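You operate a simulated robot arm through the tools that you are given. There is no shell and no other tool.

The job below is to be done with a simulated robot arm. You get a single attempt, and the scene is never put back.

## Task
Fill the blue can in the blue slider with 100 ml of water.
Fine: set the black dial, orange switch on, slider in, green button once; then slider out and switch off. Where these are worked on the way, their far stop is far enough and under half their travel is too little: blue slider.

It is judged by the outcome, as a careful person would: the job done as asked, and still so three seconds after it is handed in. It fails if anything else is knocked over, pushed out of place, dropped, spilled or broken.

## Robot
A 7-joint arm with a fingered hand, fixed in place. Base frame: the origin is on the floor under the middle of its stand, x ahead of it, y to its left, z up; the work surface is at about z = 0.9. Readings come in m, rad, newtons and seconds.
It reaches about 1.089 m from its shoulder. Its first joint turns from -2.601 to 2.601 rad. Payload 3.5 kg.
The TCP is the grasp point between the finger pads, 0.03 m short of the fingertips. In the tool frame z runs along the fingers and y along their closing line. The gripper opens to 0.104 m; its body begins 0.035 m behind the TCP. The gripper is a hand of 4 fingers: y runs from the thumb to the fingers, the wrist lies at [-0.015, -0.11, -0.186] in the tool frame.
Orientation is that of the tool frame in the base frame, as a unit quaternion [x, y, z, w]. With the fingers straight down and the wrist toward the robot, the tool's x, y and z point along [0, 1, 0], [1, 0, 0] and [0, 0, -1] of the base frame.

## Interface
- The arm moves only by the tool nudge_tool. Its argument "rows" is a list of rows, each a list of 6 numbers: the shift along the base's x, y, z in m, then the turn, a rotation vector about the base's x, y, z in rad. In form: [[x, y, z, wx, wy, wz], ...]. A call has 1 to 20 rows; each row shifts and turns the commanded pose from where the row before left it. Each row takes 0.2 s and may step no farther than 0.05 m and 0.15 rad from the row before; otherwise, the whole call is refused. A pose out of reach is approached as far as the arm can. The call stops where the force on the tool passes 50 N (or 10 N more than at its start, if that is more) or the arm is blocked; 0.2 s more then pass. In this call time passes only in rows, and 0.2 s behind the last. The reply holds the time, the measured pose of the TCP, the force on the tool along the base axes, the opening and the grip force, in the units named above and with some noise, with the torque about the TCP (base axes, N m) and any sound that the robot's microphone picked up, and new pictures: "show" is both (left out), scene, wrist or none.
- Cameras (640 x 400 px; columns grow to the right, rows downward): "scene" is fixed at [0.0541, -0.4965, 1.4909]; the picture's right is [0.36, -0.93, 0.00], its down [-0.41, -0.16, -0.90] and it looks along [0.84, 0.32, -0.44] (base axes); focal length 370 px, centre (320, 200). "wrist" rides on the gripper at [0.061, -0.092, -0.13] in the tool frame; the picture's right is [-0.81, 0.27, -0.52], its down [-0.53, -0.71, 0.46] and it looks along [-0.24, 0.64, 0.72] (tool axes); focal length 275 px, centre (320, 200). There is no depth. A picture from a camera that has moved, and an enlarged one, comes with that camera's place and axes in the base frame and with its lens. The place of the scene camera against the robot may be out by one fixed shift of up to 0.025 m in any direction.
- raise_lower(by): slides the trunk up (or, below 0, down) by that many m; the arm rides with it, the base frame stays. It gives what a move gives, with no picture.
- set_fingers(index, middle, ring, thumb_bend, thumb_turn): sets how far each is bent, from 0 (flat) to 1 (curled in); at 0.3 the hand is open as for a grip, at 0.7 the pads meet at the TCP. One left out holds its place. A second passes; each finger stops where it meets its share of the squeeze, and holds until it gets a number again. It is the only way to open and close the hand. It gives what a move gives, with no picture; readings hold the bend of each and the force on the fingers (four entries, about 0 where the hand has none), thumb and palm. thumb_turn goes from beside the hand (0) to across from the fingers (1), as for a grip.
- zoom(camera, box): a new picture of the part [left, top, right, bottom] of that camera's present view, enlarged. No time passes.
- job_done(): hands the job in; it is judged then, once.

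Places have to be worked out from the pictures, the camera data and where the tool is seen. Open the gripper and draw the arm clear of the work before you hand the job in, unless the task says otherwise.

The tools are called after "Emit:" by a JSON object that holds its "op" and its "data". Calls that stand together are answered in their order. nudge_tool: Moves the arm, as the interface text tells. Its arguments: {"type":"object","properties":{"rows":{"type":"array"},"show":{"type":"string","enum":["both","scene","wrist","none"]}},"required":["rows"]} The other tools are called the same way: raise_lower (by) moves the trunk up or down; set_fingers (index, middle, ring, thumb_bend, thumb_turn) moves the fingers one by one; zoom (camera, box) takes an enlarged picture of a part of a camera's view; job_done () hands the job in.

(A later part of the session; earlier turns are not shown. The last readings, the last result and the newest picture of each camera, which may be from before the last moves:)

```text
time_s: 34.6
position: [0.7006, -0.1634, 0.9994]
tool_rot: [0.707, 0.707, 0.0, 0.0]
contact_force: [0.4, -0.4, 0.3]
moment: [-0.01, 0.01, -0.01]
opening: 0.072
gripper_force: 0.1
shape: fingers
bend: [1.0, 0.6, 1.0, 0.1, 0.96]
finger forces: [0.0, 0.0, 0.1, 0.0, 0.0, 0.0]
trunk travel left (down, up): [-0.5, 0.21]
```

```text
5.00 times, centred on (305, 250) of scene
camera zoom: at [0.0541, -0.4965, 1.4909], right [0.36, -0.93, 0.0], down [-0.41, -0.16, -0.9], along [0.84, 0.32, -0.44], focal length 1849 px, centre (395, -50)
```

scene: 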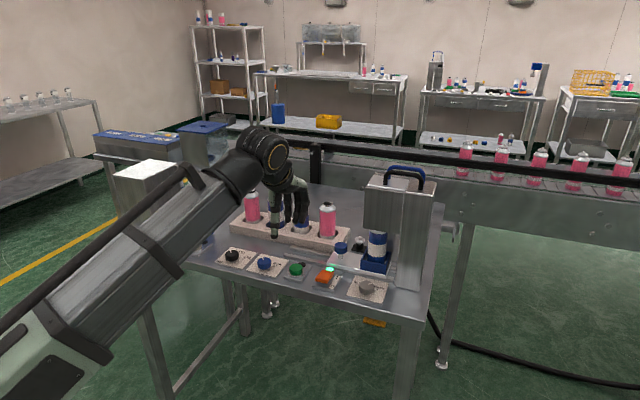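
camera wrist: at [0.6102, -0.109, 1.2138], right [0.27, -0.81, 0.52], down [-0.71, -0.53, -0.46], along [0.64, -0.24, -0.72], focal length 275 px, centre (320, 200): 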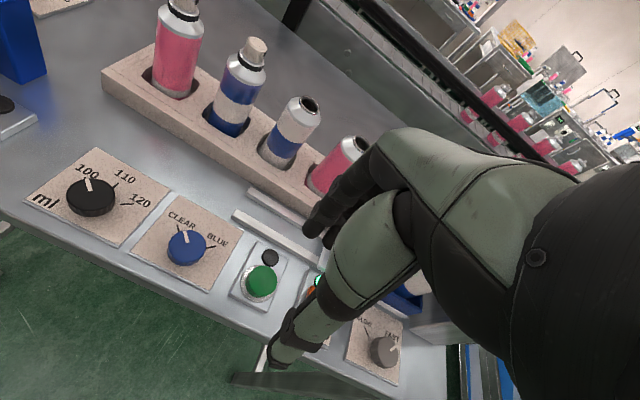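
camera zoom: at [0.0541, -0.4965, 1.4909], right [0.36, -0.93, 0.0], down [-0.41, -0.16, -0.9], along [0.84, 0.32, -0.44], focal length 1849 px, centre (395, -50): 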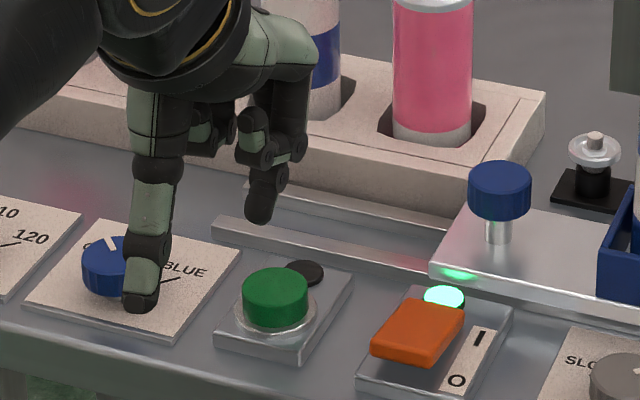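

The fingertip is over the button (≈5 mm back of centre at most) and ~4 cm above it. I descend 3 cm and check.

Emit:
{"op": "nudge_tool", "data": {"rows": [[0.002, 0, -0.015, 0, 0, 0], [0.001, 0, -0.012, 0, 0, 0]], "show": "none"}}

Emit:
{"op": "zoom", "data": {"camera": "wrist", "box": [220, 150, 400, 300]}}

Emit:
{"op": "zoom", "data": {"camera": "scene", "box": [270, 230, 340, 290]}}

```text
time_s: 35.2
position: [0.704, -0.1643, 0.9715]
tool_rot: [0.707, 0.707, 0.0, -0.001]
contact_force: [-1.0, -0.3, -0.9]
moment: [0.03, -0.01, 0.01]
opening: 0.0725
gripper_force: 0.0
shape: fingers
bend: [1.0, 0.6, 1.0, 0.1, 0.96]
finger forces: [0.0, 0.1, 0.0, 0.1, 0.1, 0.0]
trunk travel left (down, up): [-0.5, 0.21]
```

```text
2.67 times, centred on (310, 225) of wrist
camera zoom: at [0.6113, -0.101, 1.1013], right [0.27, -0.81, 0.52], down [-0.71, -0.53, -0.46], along [0.64, -0.24, -0.72], focal length 734 px, centre (347, 133)
```

zoom: 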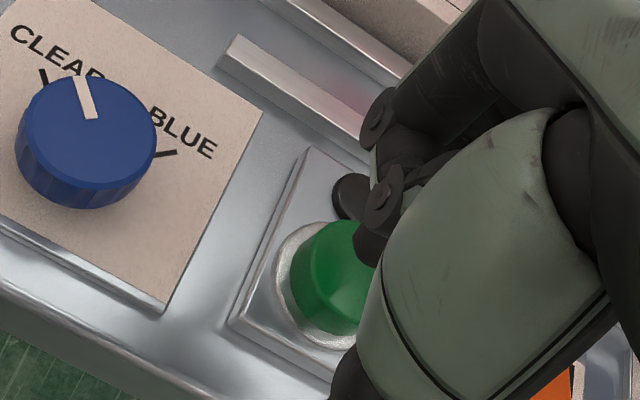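

```text
6.67 times, centred on (305, 260) of scene
camera zoom: at [0.0541, -0.4965, 1.4909], right [0.36, -0.93, 0.0], down [-0.41, -0.16, -0.9], along [0.84, 0.32, -0.44], focal length 2465 px, centre (420, -200)
```

zoom: 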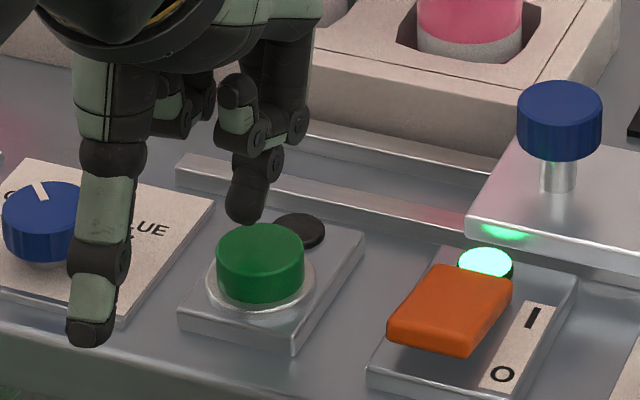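

The fingertip is directly above the button cap with about 1 cm left. I press down in one continuous motion, in small increments.

Emit:
{"op": "nudge_tool", "data": {"rows": [[0.001, 0, -0.005, 0, 0, 0], [0, 0, -0.004, 0, 0, 0], [0, 0, -0.004, 0, 0, 0]], "show": "none"}}

Emit:
{"op": "zoom", "data": {"camera": "scene", "box": [270, 230, 340, 290]}}

```text
time_s: 36.0
position: [0.7056, -0.1639, 0.959]
tool_rot: [0.707, 0.707, 0.0, 0.0]
contact_force: [-0.9, 0.0, 1.3]
moment: [-0.01, -0.01, 0.02]
opening: 0.0724
gripper_force: 0.3
shape: fingers
bend: [1.0, 0.6, 1.0, 0.1, 0.96]
finger forces: [0.0, 1.0, 0.0, 0.1, 0.1, 0.1]
trunk travel left (down, up): [-0.5, 0.21]
```

```text
6.67 times, centred on (305, 260) of scene
camera zoom: at [0.0541, -0.4965, 1.4909], right [0.36, -0.93, 0.0], down [-0.41, -0.16, -0.9], along [0.84, 0.32, -0.44], focal length 2465 px, centre (420, -200)
```

zoom: 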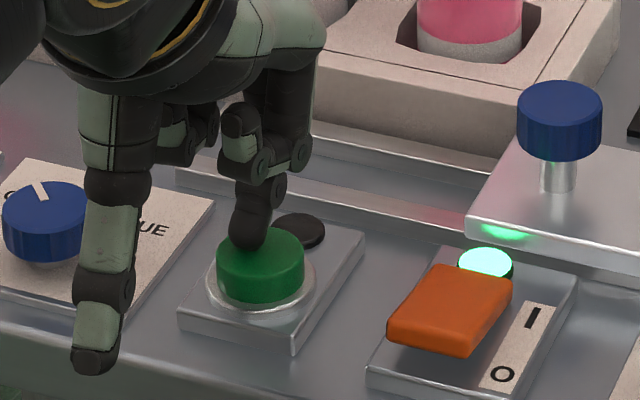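

The fingertip just touched the cap (≈1 N). I continue pressing down a few millimetres.

Emit:
{"op": "nudge_tool", "data": {"rows": [[0, 0, -0.003, 0, 0, 0], [0, 0, -0.003, 0, 0, 0]], "show": "none"}}

Emit:
{"op": "zoom", "data": {"camera": "scene", "box": [270, 230, 340, 290]}}

```text
time_s: 36.6
position: [0.7053, -0.1645, 0.9527]
tool_rot: [0.707, 0.707, 0.001, 0.0]
contact_force: [0.3, 1.1, 3.0]
moment: [0.01, -0.05, 0.04]
opening: 0.0724
gripper_force: 1.3
shape: fingers
bend: [1.0, 0.6, 1.0, 0.1, 0.96]
finger forces: [0.1, 2.7, 0.0, 0.0, 0.1, 0.0]
trunk travel left (down, up): [-0.5, 0.21]
heard: click
```

```text
6.67 times, centred on (305, 260) of scene
camera zoom: at [0.0541, -0.4965, 1.4909], right [0.36, -0.93, 0.0], down [-0.41, -0.16, -0.9], along [0.84, 0.32, -0.44], focal length 2465 px, centre (420, -200)
```

zoom: 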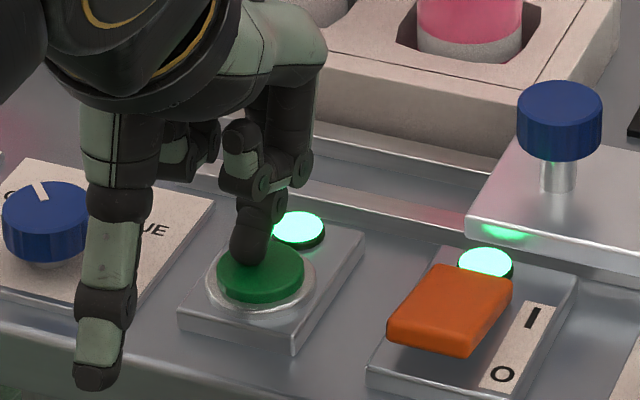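

A click was heard and the button's lamp lit: it was pressed once. I lift straight up off the button and watch the filling.

Emit:
{"op": "nudge_tool", "data": {"rows": [[0, 0, 0.02, 0, 0, 0], [0, 0, 0.03, 0, 0, 0], [0, 0, 0.04, 0, 0, 0], [0, 0, 0.04, 0, 0, 0]], "show": "both"}}

Emit:
{"op": "zoom", "data": {"camera": "scene", "box": [270, 160, 430, 300]}}

```text
time_s: 37.6
position: [0.7045, -0.165, 1.085]
tool_rot: [0.707, 0.707, 0.001, 0.001]
contact_force: [-0.7, -1.1, 0.6]
moment: [0.02, 0.03, 0.0]
opening: 0.0728
gripper_force: 0.0
shape: fingers
bend: [1.0, 0.6, 1.0, 0.1, 0.96]
finger forces: [0.0, 0.0, 0.1, 0.1, 0.1, 0.1]
trunk travel left (down, up): [-0.5, 0.21]
camera wrist: at [0.6118, -0.1023, 1.2139], right [0.27, -0.81, 0.52], down [-0.71, -0.53, -0.46], along [0.64, -0.24, -0.72], focal length 275 px, centre (320, 200)
```

scene: 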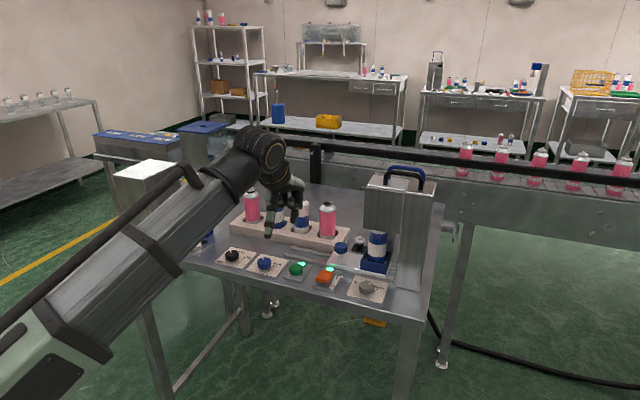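
wrist: 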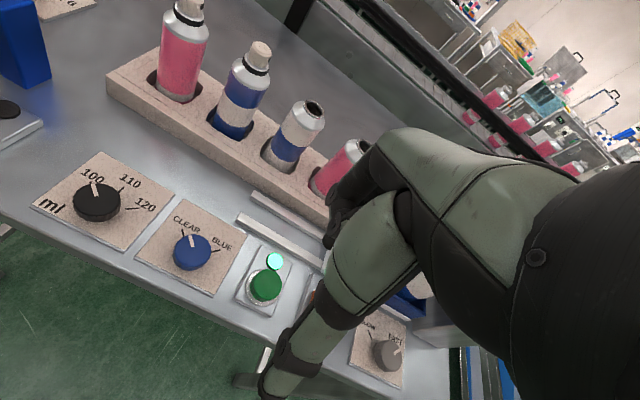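

```text
2.86 times, centred on (350, 230) of scene
camera zoom: at [0.0541, -0.4965, 1.4909], right [0.36, -0.93, 0.0], down [-0.41, -0.16, -0.9], along [0.84, 0.32, -0.44], focal length 1056 px, centre (234, 114)
```

zoom: 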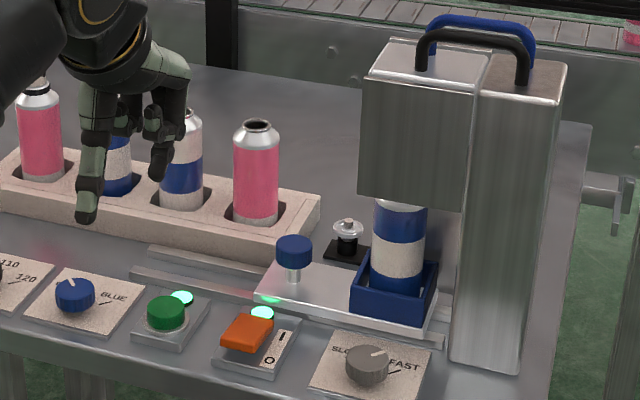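

The button lamp is still lit, so filling seems to be in progress. While waiting I open the hand in preparation for gripping the slider knob.

Emit:
{"op": "set_fingers", "data": {"index": 0.45, "middle": 0.45, "ring": 0.45, "thumb_bend": 0.45, "thumb_turn": 1.0}}

Emit:
{"op": "nudge_tool", "data": {"rows": [[0, 0, 0, 0, 0, 0], [0, 0, 0, 0, 0, 0], [0, 0, 0, 0, 0, 0], [0, 0, 0, 0, 0, 0], [0, 0, 0, 0, 0, 0]], "show": "none"}}

Emit:
{"op": "zoom", "data": {"camera": "scene", "box": [270, 160, 430, 300]}}

```text
time_s: 38.6
position: [0.7039, -0.1636, 1.0839]
tool_rot: [0.707, 0.707, -0.001, 0.0]
contact_force: [-0.7, 0.3, 0.4]
moment: [0.02, -0.01, -0.01]
opening: 0.065
gripper_force: 0.1
shape: fingers
bend: [0.45, 0.45, 0.45, 0.45, 0.99]
finger forces: [0.0, 0.1, 0.1, 0.0, 0.0, 0.0]
trunk travel left (down, up): [-0.5, 0.21]
```

```text
time_s: 39.8
position: [0.7036, -0.1648, 1.0834]
tool_rot: [0.707, 0.707, 0.001, 0.0]
contact_force: [1.0, 0.1, -0.5]
moment: [0.0, 0.0, 0.01]
opening: 0.0654
gripper_force: 0.0
shape: fingers
bend: [0.45, 0.45, 0.45, 0.45, 0.99]
finger forces: [0.1, 0.0, 0.0, 0.0, 0.1, 0.0]
trunk travel left (down, up): [-0.5, 0.21]
```

```text
2.86 times, centred on (350, 230) of scene
camera zoom: at [0.0541, -0.4965, 1.4909], right [0.36, -0.93, 0.0], down [-0.41, -0.16, -0.9], along [0.84, 0.32, -0.44], focal length 1056 px, centre (234, 114)
```

zoom: 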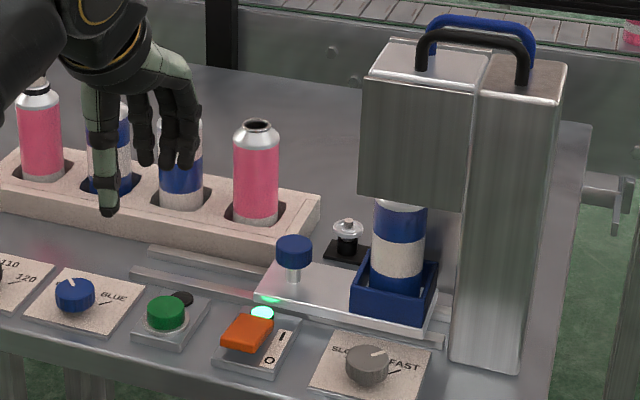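

The button lamp has gone out, so the fill cycle has finished. I rise and shift to a viewpoint where the wrist camera sees the knob in its pushed-in place.

Emit:
{"op": "nudge_tool", "data": {"rows": [[0, -0.03, 0.035, 0, 0, 0], [0, -0.035, 0.03, 0, 0, 0], [0, -0.038, 0.03, 0, 0, 0], [0, -0.038, 0.027, 0, 0, 0]], "show": "wrist"}}

Emit:
{"op": "zoom", "data": {"camera": "wrist", "box": [140, 140, 340, 300]}}

Emit:
{"op": "zoom", "data": {"camera": "scene", "box": [320, 160, 440, 290]}}

```text
time_s: 40.8
position: [0.7069, -0.3069, 1.204]
tool_rot: [0.707, 0.708, 0.0, 0.0]
contact_force: [-0.2, 0.1, 0.3]
moment: [-0.01, 0.01, 0.01]
opening: 0.065
gripper_force: 0.2
shape: fingers
bend: [0.45, 0.45, 0.45, 0.45, 0.99]
finger forces: [0.1, 0.1, 0.0, 0.0, 0.1, 0.1]
trunk travel left (down, up): [-0.5, 0.21]
camera wrist: at [0.6136, -0.2436, 1.3338], right [0.28, -0.81, 0.52], down [-0.71, -0.53, -0.46], along [0.64, -0.24, -0.72], focal length 275 px, centre (320, 200)
```

wrist: 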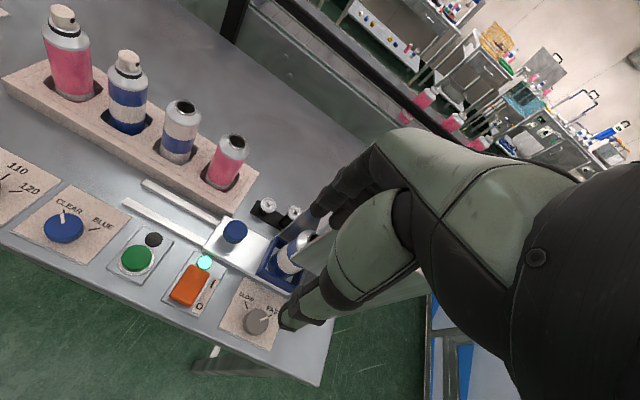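

```text
2.50 times, centred on (240, 220) of wrist
camera zoom: at [0.6136, -0.2436, 1.3338], right [0.28, -0.81, 0.52], down [-0.71, -0.53, -0.46], along [0.64, -0.24, -0.72], focal length 688 px, centre (520, 150)
```

zoom: 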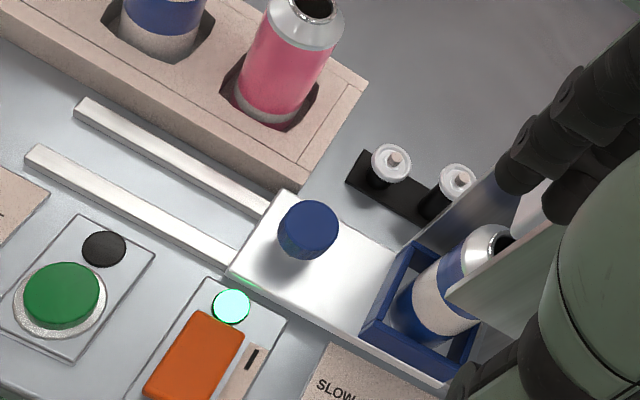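

```text
3.08 times, centred on (380, 225) of scene
camera zoom: at [0.0541, -0.4965, 1.4909], right [0.36, -0.93, 0.0], down [-0.41, -0.16, -0.9], along [0.84, 0.32, -0.44], focal length 1138 px, centre (135, 123)
```

zoom: 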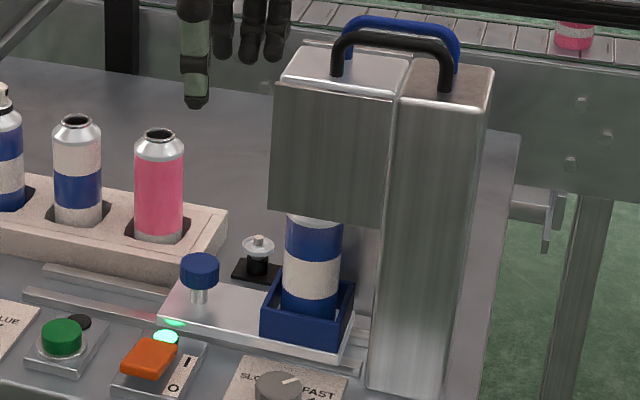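

The knob is now at (0.800, -0.263); the filler head's left face is near y≈-0.325. I plan to hook the knob's far side with just the ring finger, so I curl the other fingers and look at how far the ring protrudes.

Emit:
{"op": "set_fingers", "data": {"index": 1.0, "middle": 1.0, "ring": 0.55, "thumb_bend": 0.1}}

Emit:
{"op": "nudge_tool", "data": {"rows": [[0, 0.047, 0, 0, 0, 0], [0, 0, -0.02, 0, 0, 0]], "show": "wrist"}}

Emit:
{"op": "zoom", "data": {"camera": "scene", "box": [250, 100, 370, 220]}}

```text
time_s: 41.8
position: [0.7066, -0.305, 1.2029]
tool_rot: [0.708, 0.707, 0.0, 0.0]
contact_force: [-0.9, 0.4, 0.5]
moment: [0.01, 0.05, 0.04]
opening: 0.0727
gripper_force: 0.1
shape: fingers
bend: [1.0, 1.0, 0.55, 0.1, 0.96]
finger forces: [0.0, 0.1, 0.0, 0.0, 0.1, 0.0]
trunk travel left (down, up): [-0.5, 0.21]
```

```text
time_s: 42.4
position: [0.7052, -0.2592, 1.1839]
tool_rot: [0.707, 0.707, 0.0, 0.0]
contact_force: [-1.0, 0.7, 0.3]
moment: [0.02, 0.0, 0.0]
opening: 0.0726
gripper_force: 0.0
shape: fingers
bend: [1.0, 1.0, 0.55, 0.1, 0.96]
finger forces: [0.0, 0.1, 0.0, 0.1, 0.1, 0.0]
trunk travel left (down, up): [-0.5, 0.21]
camera wrist: at [0.6127, -0.1959, 1.3136], right [0.27, -0.81, 0.52], down [-0.71, -0.53, -0.46], along [0.64, -0.24, -0.72], focal length 275 px, centre (320, 200)
```

wrist: 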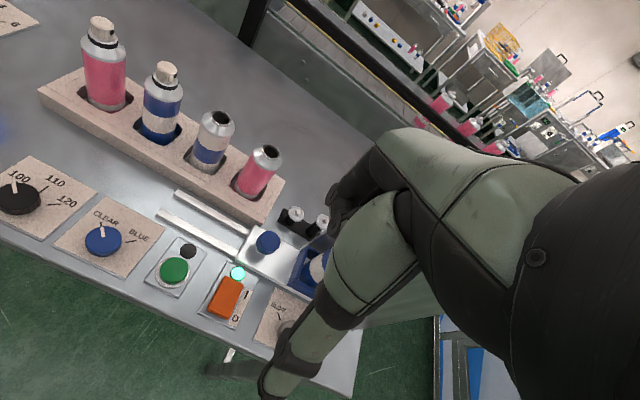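

```text
3.33 times, centred on (310, 160) of scene
camera zoom: at [0.0541, -0.4965, 1.4909], right [0.36, -0.93, 0.0], down [-0.41, -0.16, -0.9], along [0.84, 0.32, -0.44], focal length 1233 px, centre (353, 333)
```

zoom: 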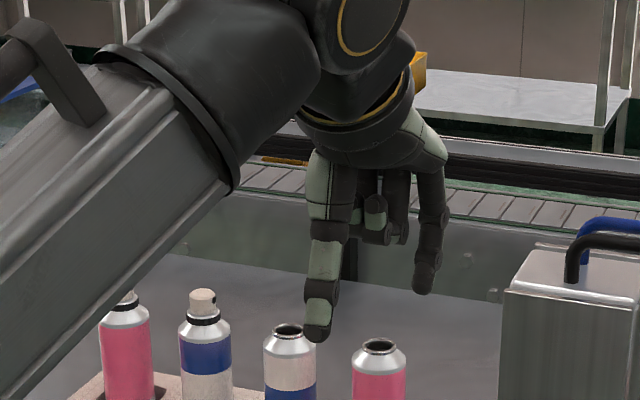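

The ring finger protrudes about 35–38 mm below the curled fingers, enough to hook the knob. I'll lean the hand slightly (+y on top) and come down in front of the tray at x≈0.70, then slide forward into the gap between knob and box.

Emit:
{"op": "nudge_tool", "data": {"rows": [[0, -0.006, -0.03, -0.06, 0, 0], [-0.004, -0.006, -0.04, -0.06, 0, 0], [0, 0, -0.04, 0, 0, 0], [0, 0, -0.04, 0, 0, 0], [0, 0, -0.035, 0, 0, 0]], "show": "both"}}

Emit:
{"op": "zoom", "data": {"camera": "scene", "box": [300, 180, 420, 290]}}

Emit:
{"op": "zoom", "data": {"camera": "wrist", "box": [220, 140, 420, 300]}}

```text
time_s: 43.6
position: [0.7009, -0.2717, 0.9989]
tool_rot: [0.706, 0.706, -0.042, 0.043]
contact_force: [-0.7, 0.1, 0.6]
moment: [0.02, -0.01, -0.02]
opening: 0.0722
gripper_force: 0.1
shape: fingers
bend: [1.0, 1.0, 0.55, 0.1, 0.96]
finger forces: [0.0, 0.1, 0.0, 0.0, 0.1, 0.1]
trunk travel left (down, up): [-0.5, 0.21]
camera wrist: at [0.6089, -0.194, 1.1203], right [0.27, -0.74, 0.61], down [-0.71, -0.58, -0.39], along [0.64, -0.33, -0.69], focal length 275 px, centre (320, 200)
```

scene: 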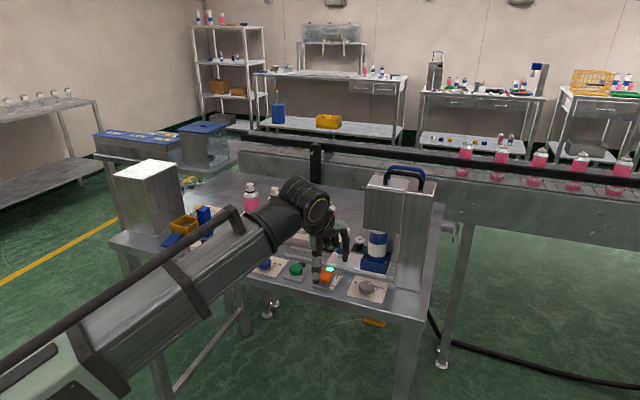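
wrist: 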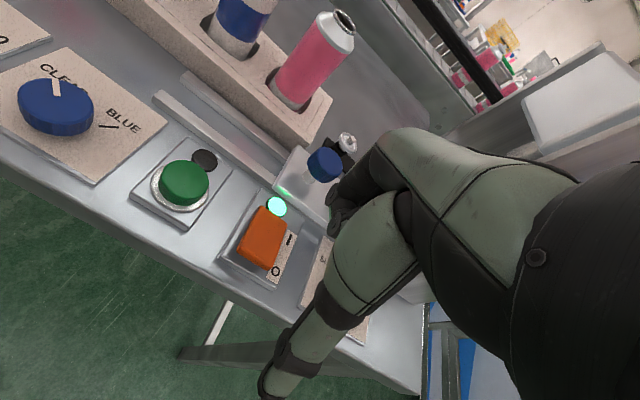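

```text
3.64 times, centred on (360, 235) of scene
camera zoom: at [0.0541, -0.4965, 1.4909], right [0.36, -0.93, 0.0], down [-0.41, -0.16, -0.9], along [0.84, 0.32, -0.44], focal length 1345 px, centre (174, 73)
```

zoom: 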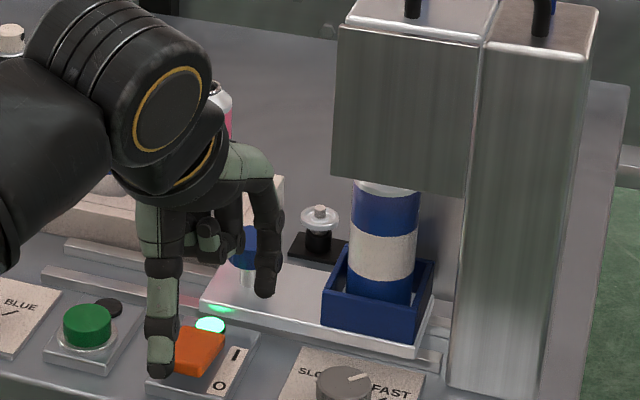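

```text
2.50 times, centred on (320, 220) of wrist
camera zoom: at [0.6089, -0.194, 1.1203], right [0.27, -0.74, 0.61], down [-0.71, -0.58, -0.39], along [0.64, -0.33, -0.69], focal length 688 px, centre (320, 150)
```

zoom: 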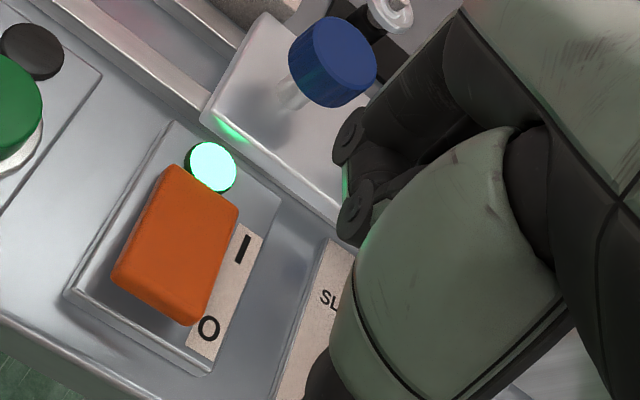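

The ring tip is about 1 cm higher than modelled (≈0.983 now), and the gap between knob and box lies straight ahead of it. I lower 3 cm, then check before sliding forward.

Emit:
{"op": "nudge_tool", "data": {"rows": [[0, 0, -0.015, 0, 0, 0], [0, 0, -0.015, 0, 0, 0], [0.015, 0, 0, 0, 0, 0]], "show": "none"}}

Emit:
{"op": "zoom", "data": {"camera": "scene", "box": [310, 210, 400, 290]}}

Emit:
{"op": "zoom", "data": {"camera": "wrist", "box": [220, 140, 420, 300]}}

```text
time_s: 44.4
position: [0.7166, -0.271, 0.9686]
tool_rot: [0.706, 0.705, -0.043, 0.043]
contact_force: [0.5, -0.7, 0.2]
moment: [0.0, 0.02, -0.04]
opening: 0.0725
gripper_force: 0.0
shape: fingers
bend: [1.0, 1.0, 0.55, 0.1, 0.96]
finger forces: [0.0, 0.0, 0.1, 0.0, 0.0, 0.0]
trunk travel left (down, up): [-0.5, 0.21]
```

```text
5.00 times, centred on (355, 250) of scene
camera zoom: at [0.0541, -0.4965, 1.4909], right [0.36, -0.93, 0.0], down [-0.41, -0.16, -0.9], along [0.84, 0.32, -0.44], focal length 1849 px, centre (145, -50)
```

zoom: 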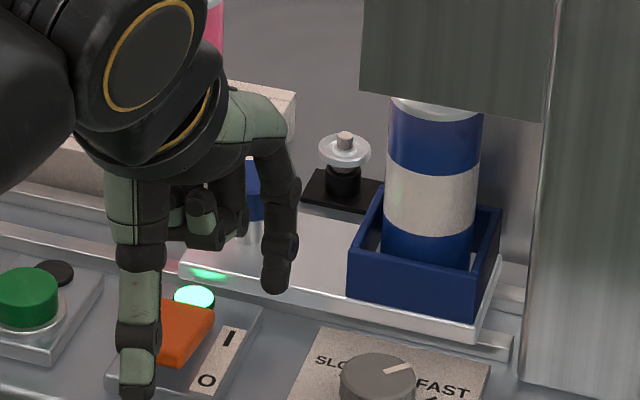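

```text
2.50 times, centred on (320, 220) of wrist
camera zoom: at [0.6243, -0.1931, 1.0901], right [0.27, -0.74, 0.61], down [-0.71, -0.58, -0.39], along [0.64, -0.33, -0.69], focal length 688 px, centre (320, 150)
```

zoom: 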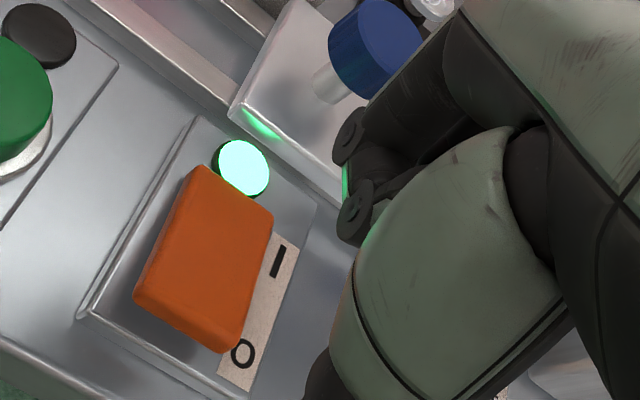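

The ring tip (z≈0.95) lines up with the gap: ~5 mm clear of the knob and ~2 cm clear of the box. I raise 4 mm for margin over the knob top and ease forward in small steps.

Emit:
{"op": "nudge_tool", "data": {"rows": [[0.0, -0.002, 0.004, 0, 0, 0], [0.012, 0, 0, 0, 0, 0], [0.012, 0, 0, 0, 0, 0]], "show": "none"}}

Emit:
{"op": "zoom", "data": {"camera": "scene", "box": [310, 210, 400, 290]}}

Emit:
{"op": "zoom", "data": {"camera": "wrist", "box": [240, 120, 420, 270]}}

```text
time_s: 45.2
position: [0.741, -0.2721, 0.9722]
tool_rot: [0.706, 0.706, -0.043, 0.043]
contact_force: [-0.1, -1.0, 0.4]
moment: [-0.01, -0.03, 0.0]
opening: 0.0725
gripper_force: 0.0
shape: fingers
bend: [1.0, 1.0, 0.55, 0.1, 0.96]
finger forces: [0.0, 0.1, 0.1, 0.1, 0.1, 0.0]
trunk travel left (down, up): [-0.5, 0.21]
```

```text
5.00 times, centred on (355, 250) of scene
camera zoom: at [0.0541, -0.4965, 1.4909], right [0.36, -0.93, 0.0], down [-0.41, -0.16, -0.9], along [0.84, 0.32, -0.44], focal length 1849 px, centre (145, -50)
```

zoom: 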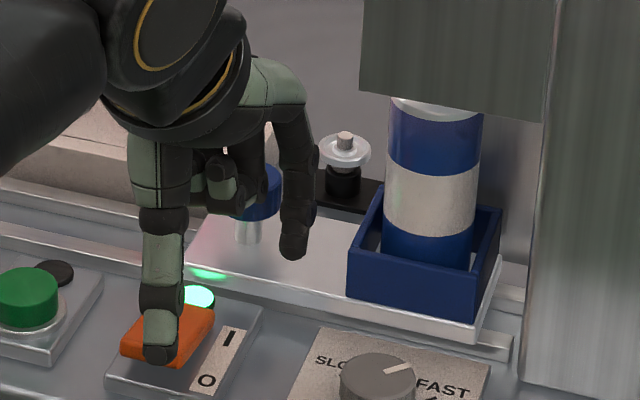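

```text
2.67 times, centred on (330, 195) of wrist
camera zoom: at [0.6477, -0.195, 1.0945], right [0.27, -0.74, 0.61], down [-0.71, -0.58, -0.39], along [0.64, -0.33, -0.69], focal length 734 px, centre (293, 213)
```

zoom: 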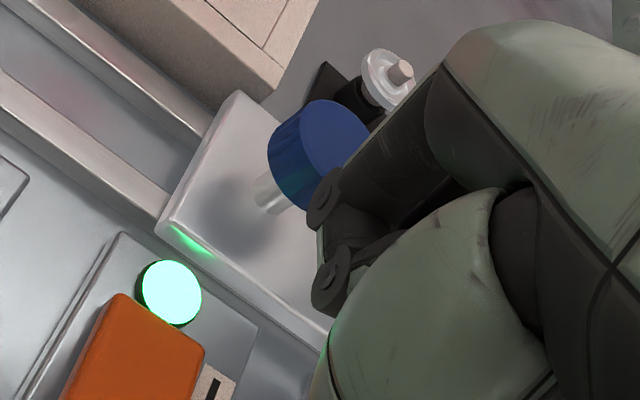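

Ring finger, curled fingers (bottom ≈0.985–0.99) and thumb (≈0.976, in front of the switch) are all clear. I move the last 3 cm forward so the ring finger sits beside the knob's far side.

Emit:
{"op": "nudge_tool", "data": {"rows": [[0.011, 0, 0, 0, 0, 0], [0.011, 0, 0, 0, 0, 0], [0.01, 0, 0, 0, 0, 0]], "show": "none"}}

Emit:
{"op": "zoom", "data": {"camera": "scene", "box": [310, 200, 400, 280]}}

Emit:
{"op": "zoom", "data": {"camera": "wrist", "box": [240, 120, 420, 270]}}

```text
time_s: 46.0
position: [0.772, -0.2728, 0.974]
tool_rot: [0.707, 0.705, -0.042, 0.043]
contact_force: [-0.3, -0.2, 0.1]
moment: [-0.05, 0.01, 0.0]
opening: 0.0723
gripper_force: 0.0
shape: fingers
bend: [1.0, 1.0, 0.55, 0.1, 0.96]
finger forces: [0.1, 0.1, 0.1, 0.0, 0.0, 0.1]
trunk travel left (down, up): [-0.5, 0.21]
```

```text
5.00 times, centred on (355, 240) of scene
camera zoom: at [0.0541, -0.4965, 1.4909], right [0.36, -0.93, 0.0], down [-0.41, -0.16, -0.9], along [0.84, 0.32, -0.44], focal length 1849 px, centre (145, 0)
```

zoom: 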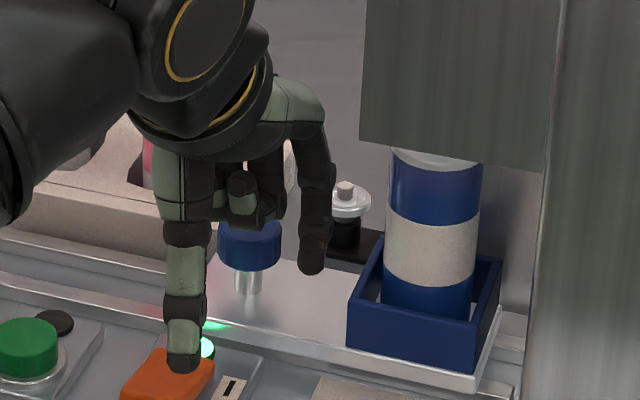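

```text
2.67 times, centred on (330, 195) of wrist
camera zoom: at [0.6791, -0.1948, 1.0947], right [0.27, -0.74, 0.61], down [-0.71, -0.58, -0.39], along [0.64, -0.33, -0.69], focal length 734 px, centre (293, 213)
```

zoom: 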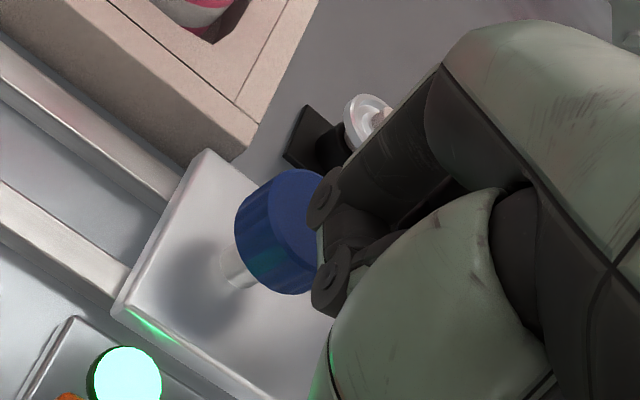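

The ring finger is now between the knob and the box, beside the knob. I advance 5 mm and lower 3 mm for better engagement, then draw +y until it bears on the knob.

Emit:
{"op": "nudge_tool", "data": {"rows": [[0.005, 0, -0.003, 0, 0, 0], [0, 0.006, 0, 0, 0, 0], [0, 0.006, 0, 0, 0, 0], [0, 0.006, 0, 0, 0, 0]], "show": "none"}}

Emit:
{"op": "zoom", "data": {"camera": "scene", "box": [310, 200, 400, 280]}}

```text
time_s: 47.0
position: [0.7764, -0.2565, 0.9697]
tool_rot: [0.707, 0.705, -0.042, 0.043]
contact_force: [-0.7, -3.0, -0.1]
moment: [-0.03, 0.02, -0.12]
opening: 0.0724
gripper_force: 1.3
shape: fingers
bend: [1.0, 1.0, 0.55, 0.1, 0.96]
finger forces: [0.0, 0.0, 2.6, 0.1, 0.1, 0.1]
trunk travel left (down, up): [-0.5, 0.21]
```

```text
5.00 times, centred on (355, 240) of scene
camera zoom: at [0.0541, -0.4965, 1.4909], right [0.36, -0.93, 0.0], down [-0.41, -0.16, -0.9], along [0.84, 0.32, -0.44], focal length 1849 px, centre (145, 0)
```

zoom: 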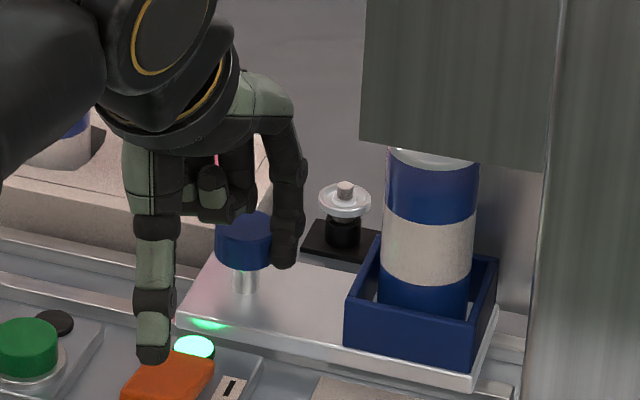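

The ring finger bears on the knob (~3 N) and the slider has started moving out. I draw it +y gently.

Emit:
{"op": "nudge_tool", "data": {"rows": [[0, 0.008, 0, 0, 0, 0], [0, 0.008, 0, 0, 0, 0], [0, 0.008, 0, 0, 0, 0], [0, 0.008, 0, 0, 0, 0], [0, 0.008, 0, 0, 0, 0]], "show": "none"}}

Emit:
{"op": "zoom", "data": {"camera": "scene", "box": [280, 180, 420, 290]}}

Emit:
{"op": "zoom", "data": {"camera": "wrist", "box": [220, 100, 420, 270]}}

```text
time_s: 48.2
position: [0.7764, -0.2154, 0.9705]
tool_rot: [0.705, 0.706, -0.042, 0.042]
contact_force: [0.9, -0.5, 0.7]
moment: [-0.04, -0.01, -0.02]
opening: 0.0722
gripper_force: 0.1
shape: fingers
bend: [1.0, 1.0, 0.55, 0.1, 0.96]
finger forces: [0.1, 0.0, 0.6, 0.0, 0.1, 0.0]
trunk travel left (down, up): [-0.5, 0.21]
```

```text
3.64 times, centred on (350, 235) of scene
camera zoom: at [0.0541, -0.4965, 1.4909], right [0.36, -0.93, 0.0], down [-0.41, -0.16, -0.9], along [0.84, 0.32, -0.44], focal length 1345 px, centre (211, 73)
```

zoom: 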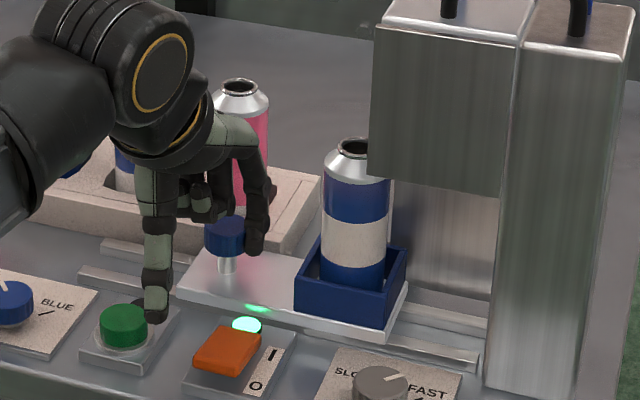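

```text
2.35 times, centred on (320, 185) of wrist
camera zoom: at [0.6835, -0.1367, 1.0916], right [0.27, -0.74, 0.61], down [-0.71, -0.58, -0.39], along [0.64, -0.33, -0.69], focal length 648 px, centre (320, 235)
```

zoom: 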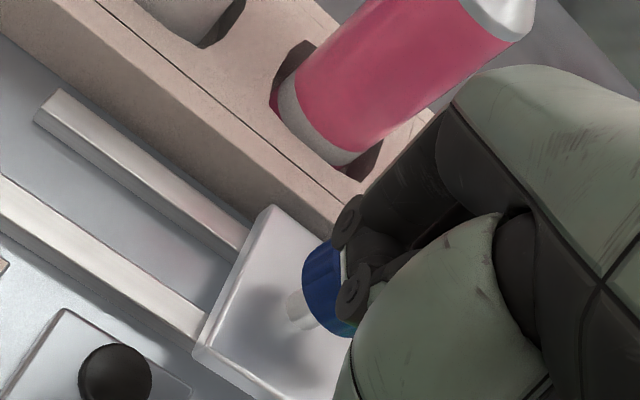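

The slider and can are coming out smoothly with under 1 N. I continue +y; the thumb passes about 3.5 cm above the green button.

Emit:
{"op": "nudge_tool", "data": {"rows": [[0, 0.008, 0, 0, 0, 0], [0, 0.008, 0, 0, 0, 0], [0, 0.008, 0, 0, 0, 0], [0, 0.008, 0, 0, 0, 0], [0, 0.008, 0, 0, 0, 0], [0, 0.008, 0, 0, 0, 0]], "show": "none"}}

Emit:
{"op": "zoom", "data": {"camera": "scene", "box": [250, 180, 390, 290]}}

Emit:
{"op": "zoom", "data": {"camera": "wrist", "box": [220, 100, 420, 270]}}

```text
time_s: 49.6
position: [0.7768, -0.1668, 0.9699]
tool_rot: [0.706, 0.706, -0.042, 0.043]
contact_force: [-0.1, -0.9, 0.9]
moment: [-0.01, -0.01, -0.05]
opening: 0.0724
gripper_force: 0.0
shape: fingers
bend: [1.0, 1.0, 0.55, 0.1, 0.96]
finger forces: [0.0, 0.0, 0.5, 0.1, 0.0, 0.0]
trunk travel left (down, up): [-0.5, 0.21]
```

```text
3.64 times, centred on (320, 235) of scene
camera zoom: at [0.0541, -0.4965, 1.4909], right [0.36, -0.93, 0.0], down [-0.41, -0.16, -0.9], along [0.84, 0.32, -0.44], focal length 1345 px, centre (320, 73)
```

zoom: 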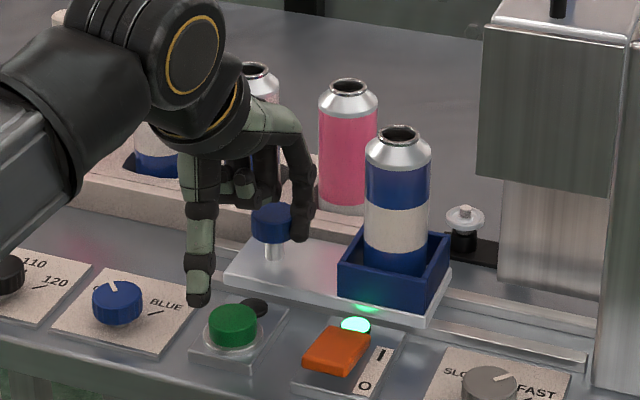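

```text
2.35 times, centred on (320, 185) of wrist
camera zoom: at [0.6843, -0.0887, 1.0916], right [0.27, -0.74, 0.61], down [-0.71, -0.58, -0.39], along [0.64, -0.33, -0.69], focal length 648 px, centre (320, 235)
```

zoom: 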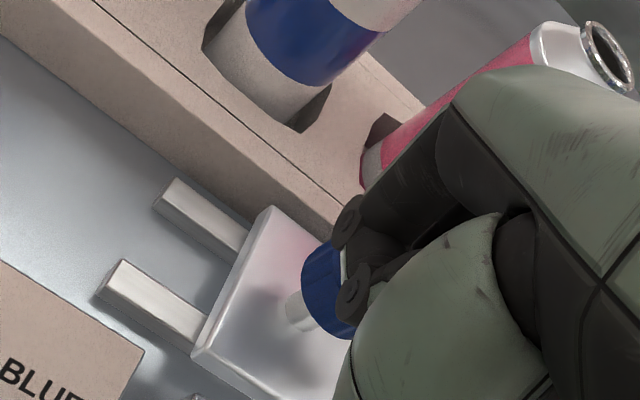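

About 2 cm remain to the original out position. I continue slowly and watch for the stop.

Emit:
{"op": "nudge_tool", "data": {"rows": [[0, 0.007, 0, 0, 0, 0], [0, 0.007, 0, 0, 0, 0], [0, 0.006, 0, 0, 0, 0]], "show": "none"}}

Emit:
{"op": "zoom", "data": {"camera": "scene", "box": [270, 200, 370, 280]}}

```text
time_s: 50.4
position: [0.7765, -0.1465, 0.9699]
tool_rot: [0.706, 0.706, -0.043, 0.042]
contact_force: [0.7, 1.1, 0.0]
moment: [-0.02, -0.02, -0.01]
opening: 0.0724
gripper_force: 0.1
shape: fingers
bend: [1.0, 1.0, 0.55, 0.1, 0.96]
finger forces: [0.1, 0.0, 0.0, 0.0, 0.0, 0.1]
trunk travel left (down, up): [-0.5, 0.21]
```

```text
5.00 times, centred on (320, 240) of scene
camera zoom: at [0.0541, -0.4965, 1.4909], right [0.36, -0.93, 0.0], down [-0.41, -0.16, -0.9], along [0.84, 0.32, -0.44], focal length 1849 px, centre (320, 0)
```

zoom: 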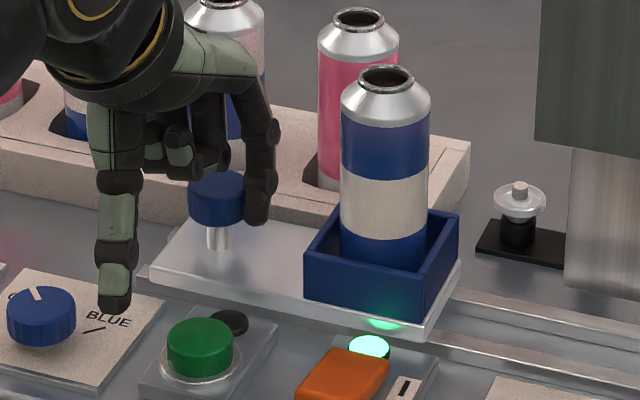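

The knob is about 5 mm short of its original place. I keep drawing in 4 mm steps until the stop is felt.

Emit:
{"op": "nudge_tool", "data": {"rows": [[0, 0.004, 0, 0, 0, 0], [0, 0.004, 0, 0, 0, 0]], "show": "none"}}

Emit:
{"op": "zoom", "data": {"camera": "scene", "box": [270, 200, 370, 280]}}

```text
time_s: 51.0
position: [0.7762, -0.1395, 0.9706]
tool_rot: [0.706, 0.706, -0.042, 0.043]
contact_force: [0.4, -0.1, 0.2]
moment: [-0.02, -0.03, -0.06]
opening: 0.0724
gripper_force: 0.7
shape: fingers
bend: [1.0, 1.0, 0.55, 0.1, 0.96]
finger forces: [0.1, 0.0, 1.1, 0.0, 0.0, 0.1]
trunk travel left (down, up): [-0.5, 0.21]
```

```text
5.00 times, centred on (320, 240) of scene
camera zoom: at [0.0541, -0.4965, 1.4909], right [0.36, -0.93, 0.0], down [-0.41, -0.16, -0.9], along [0.84, 0.32, -0.44], focal length 1849 px, centre (320, 0)
```

zoom: 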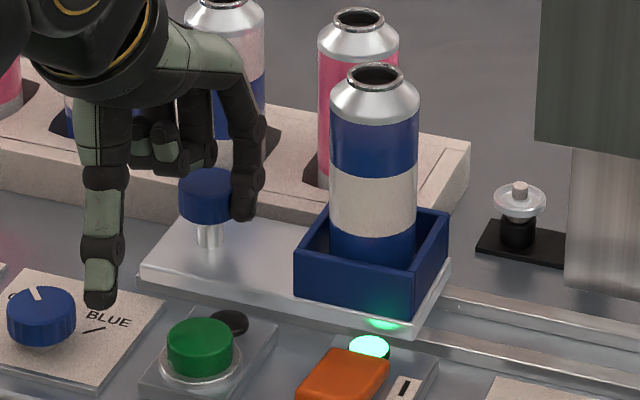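

The slider looks exactly where it was at the start. One more small draw will confirm it is against the out stop.

Emit:
{"op": "nudge_tool", "data": {"rows": [[0, 0.004, 0, 0, 0, 0]], "show": "none"}}

Emit:
{"op": "zoom", "data": {"camera": "scene", "box": [270, 200, 370, 280]}}

```text
time_s: 51.4
position: [0.7775, -0.1368, 0.9705]
tool_rot: [0.707, 0.705, -0.042, 0.042]
contact_force: [-0.5, -6.7, -0.7]
moment: [-0.03, 0.02, -0.2]
opening: 0.0725
gripper_force: 3.3
shape: fingers
bend: [1.0, 1.0, 0.55, 0.1, 0.96]
finger forces: [0.0, 0.1, 6.5, 0.0, 0.0, 0.0]
trunk travel left (down, up): [-0.5, 0.21]
```

```text
5.00 times, centred on (320, 240) of scene
camera zoom: at [0.0541, -0.4965, 1.4909], right [0.36, -0.93, 0.0], down [-0.41, -0.16, -0.9], along [0.84, 0.32, -0.44], focal length 1849 px, centre (320, 0)
```

zoom: 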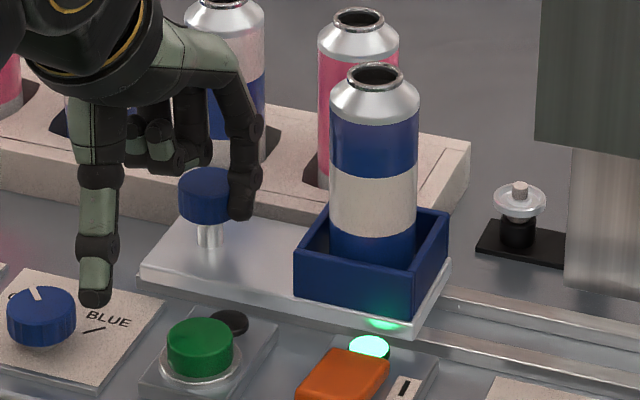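

6.5 N with no further movement: the slider is fully out. I back the finger off the knob, lift straight up, and level the hand.

Emit:
{"op": "nudge_tool", "data": {"rows": [[0, -0.007, 0, 0, 0, 0], [0, 0, 0.03, 0, 0, 0], [0, 0, 0.04, 0, 0, 0], [0, 0, 0.04, 0.06, 0, 0], [-0.03, 0, 0.01, 0.06, 0, 0], [-0.04, 0, 0, 0, 0, 0], [-0.02, -0.03, 0, 0, 0, 0], [0, -0.04, 0, 0, 0, 0], [0, -0.027, 0, 0, 0, 0]], "show": "both"}}

```text
time_s: 53.4
position: [0.686, -0.2366, 1.0928]
tool_rot: [0.707, 0.708, 0.0, 0.0]
contact_force: [0.0, 0.3, -0.2]
moment: [-0.02, -0.01, 0.03]
opening: 0.0726
gripper_force: 0.0
shape: fingers
bend: [1.0, 1.0, 0.55, 0.1, 0.96]
finger forces: [0.1, 0.1, 0.0, 0.0, 0.1, 0.0]
trunk travel left (down, up): [-0.5, 0.21]
camera wrist: at [0.5934, -0.1735, 1.221], right [0.28, -0.81, 0.52], down [-0.71, -0.53, -0.46], along [0.64, -0.24, -0.72], focal length 275 px, centre (320, 200)
```

scene: 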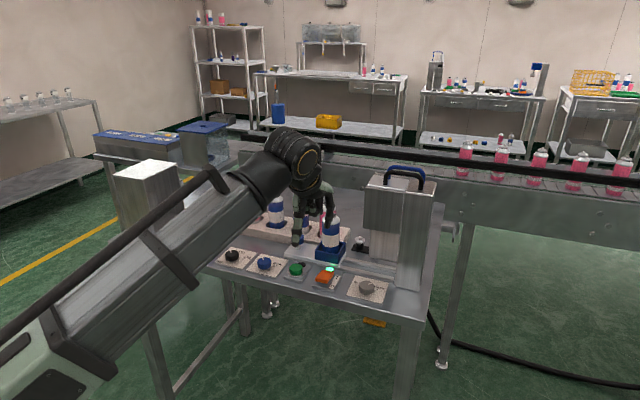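
wrist: 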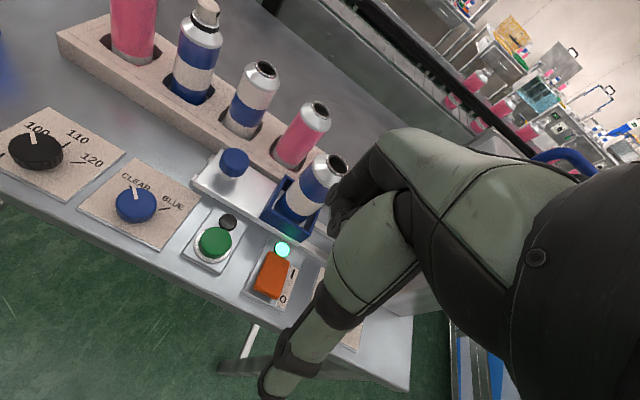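

Hand is clear and level at (0.686, -0.237, 1.093). I switch to a single middle finger and zoom on the rocker to locate its raised near (O) end.

Emit:
{"op": "set_fingers", "data": {"index": 1.0, "middle": 0.6, "ring": 1.0, "thumb_bend": 0.1}}

Emit:
{"op": "zoom", "data": {"camera": "wrist", "box": [220, 180, 400, 330]}}

Emit:
{"op": "zoom", "data": {"camera": "scene", "box": [280, 190, 370, 290]}}

```text
time_s: 54.4
position: [0.6855, -0.2362, 1.0903]
tool_rot: [0.708, 0.707, -0.001, -0.001]
contact_force: [0.5, 0.3, -0.8]
moment: [-0.04, -0.02, 0.02]
opening: 0.0724
gripper_force: 0.0
shape: fingers
bend: [1.0, 0.6, 1.0, 0.1, 0.96]
finger forces: [0.1, 0.0, 0.0, 0.1, 0.1, 0.0]
trunk travel left (down, up): [-0.5, 0.21]
```

```text
2.67 times, centred on (310, 255) of wrist
camera zoom: at [0.5934, -0.173, 1.2211], right [0.27, -0.81, 0.52], down [-0.71, -0.53, -0.46], along [0.64, -0.24, -0.72], focal length 734 px, centre (347, 53)
```

zoom: 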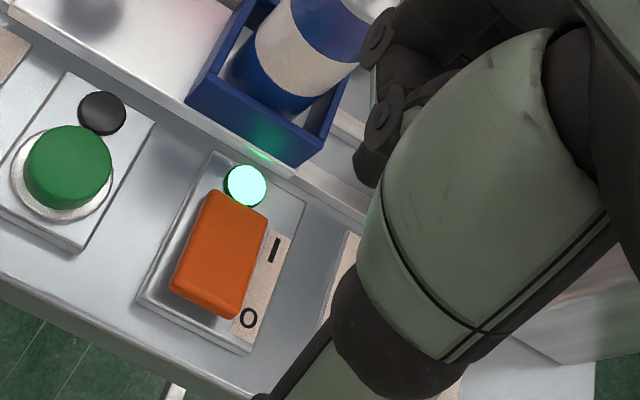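

```text
4.00 times, centred on (325, 240) of scene
camera zoom: at [0.0541, -0.4965, 1.4909], right [0.36, -0.93, 0.0], down [-0.41, -0.16, -0.9], along [0.84, 0.32, -0.44], focal length 1479 px, centre (300, 40)
```

zoom: 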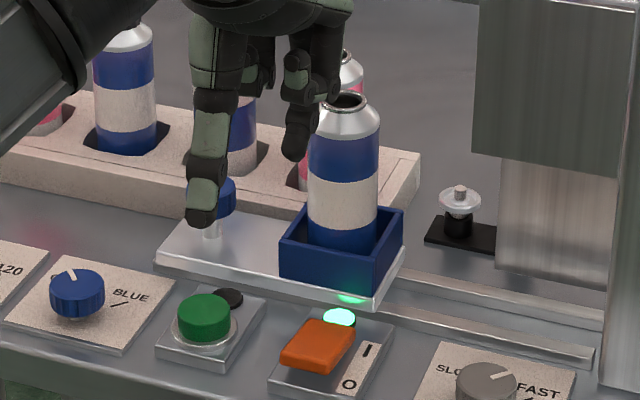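

The rocker's raised near end is at x≈0.695–0.706, y≈-0.2495. I shift the fingertip to (0.704, -0.2495) and descend 10 cm.

Emit:
{"op": "nudge_tool", "data": {"rows": [[0.003, -0.0055, -0.03, 0, 0, 0], [0, 0, -0.035, 0, 0, 0], [0, 0, -0.03, 0, 0, 0]], "show": "none"}}

Emit:
{"op": "zoom", "data": {"camera": "wrist", "box": [220, 150, 400, 300]}}

Emit:
{"op": "zoom", "data": {"camera": "scene", "box": [290, 220, 360, 290]}}

```text
time_s: 55.2
position: [0.6875, -0.243, 0.9962]
tool_rot: [0.707, 0.707, 0.0, 0.0]
contact_force: [-0.4, 0.5, 0.3]
moment: [-0.03, 0.02, -0.02]
opening: 0.0725
gripper_force: 0.1
shape: fingers
bend: [1.0, 0.6, 1.0, 0.1, 0.96]
finger forces: [0.0, 0.0, 0.1, 0.1, 0.0, 0.0]
trunk travel left (down, up): [-0.5, 0.21]
```

```text
2.67 times, centred on (310, 225) of wrist
camera zoom: at [0.5957, -0.1793, 1.1265], right [0.27, -0.81, 0.52], down [-0.71, -0.53, -0.46], along [0.64, -0.24, -0.72], focal length 734 px, centre (347, 133)
```

zoom: 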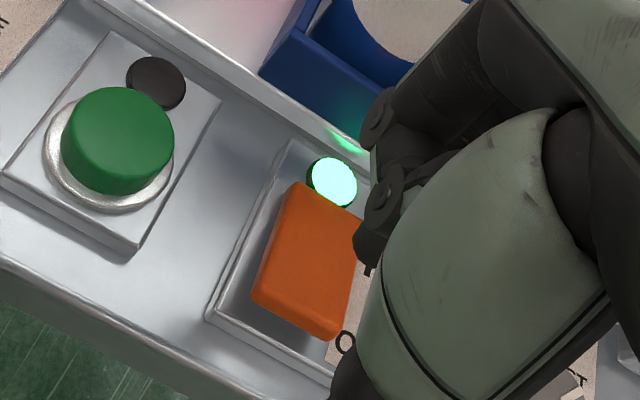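

```text
5.71 times, centred on (325, 255) of scene
camera zoom: at [0.0541, -0.4965, 1.4909], right [0.36, -0.93, 0.0], down [-0.41, -0.16, -0.9], along [0.84, 0.32, -0.44], focal length 2113 px, centre (291, -114)
```

zoom: 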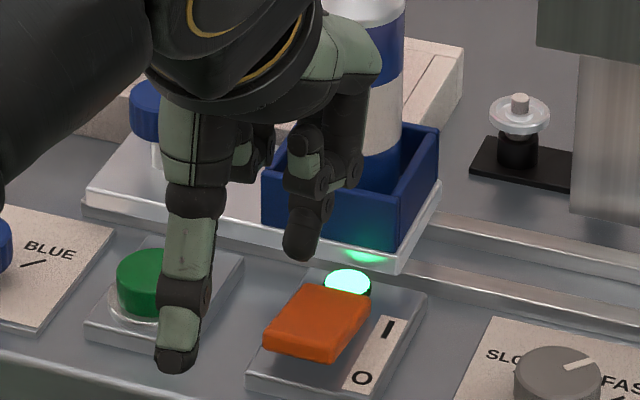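

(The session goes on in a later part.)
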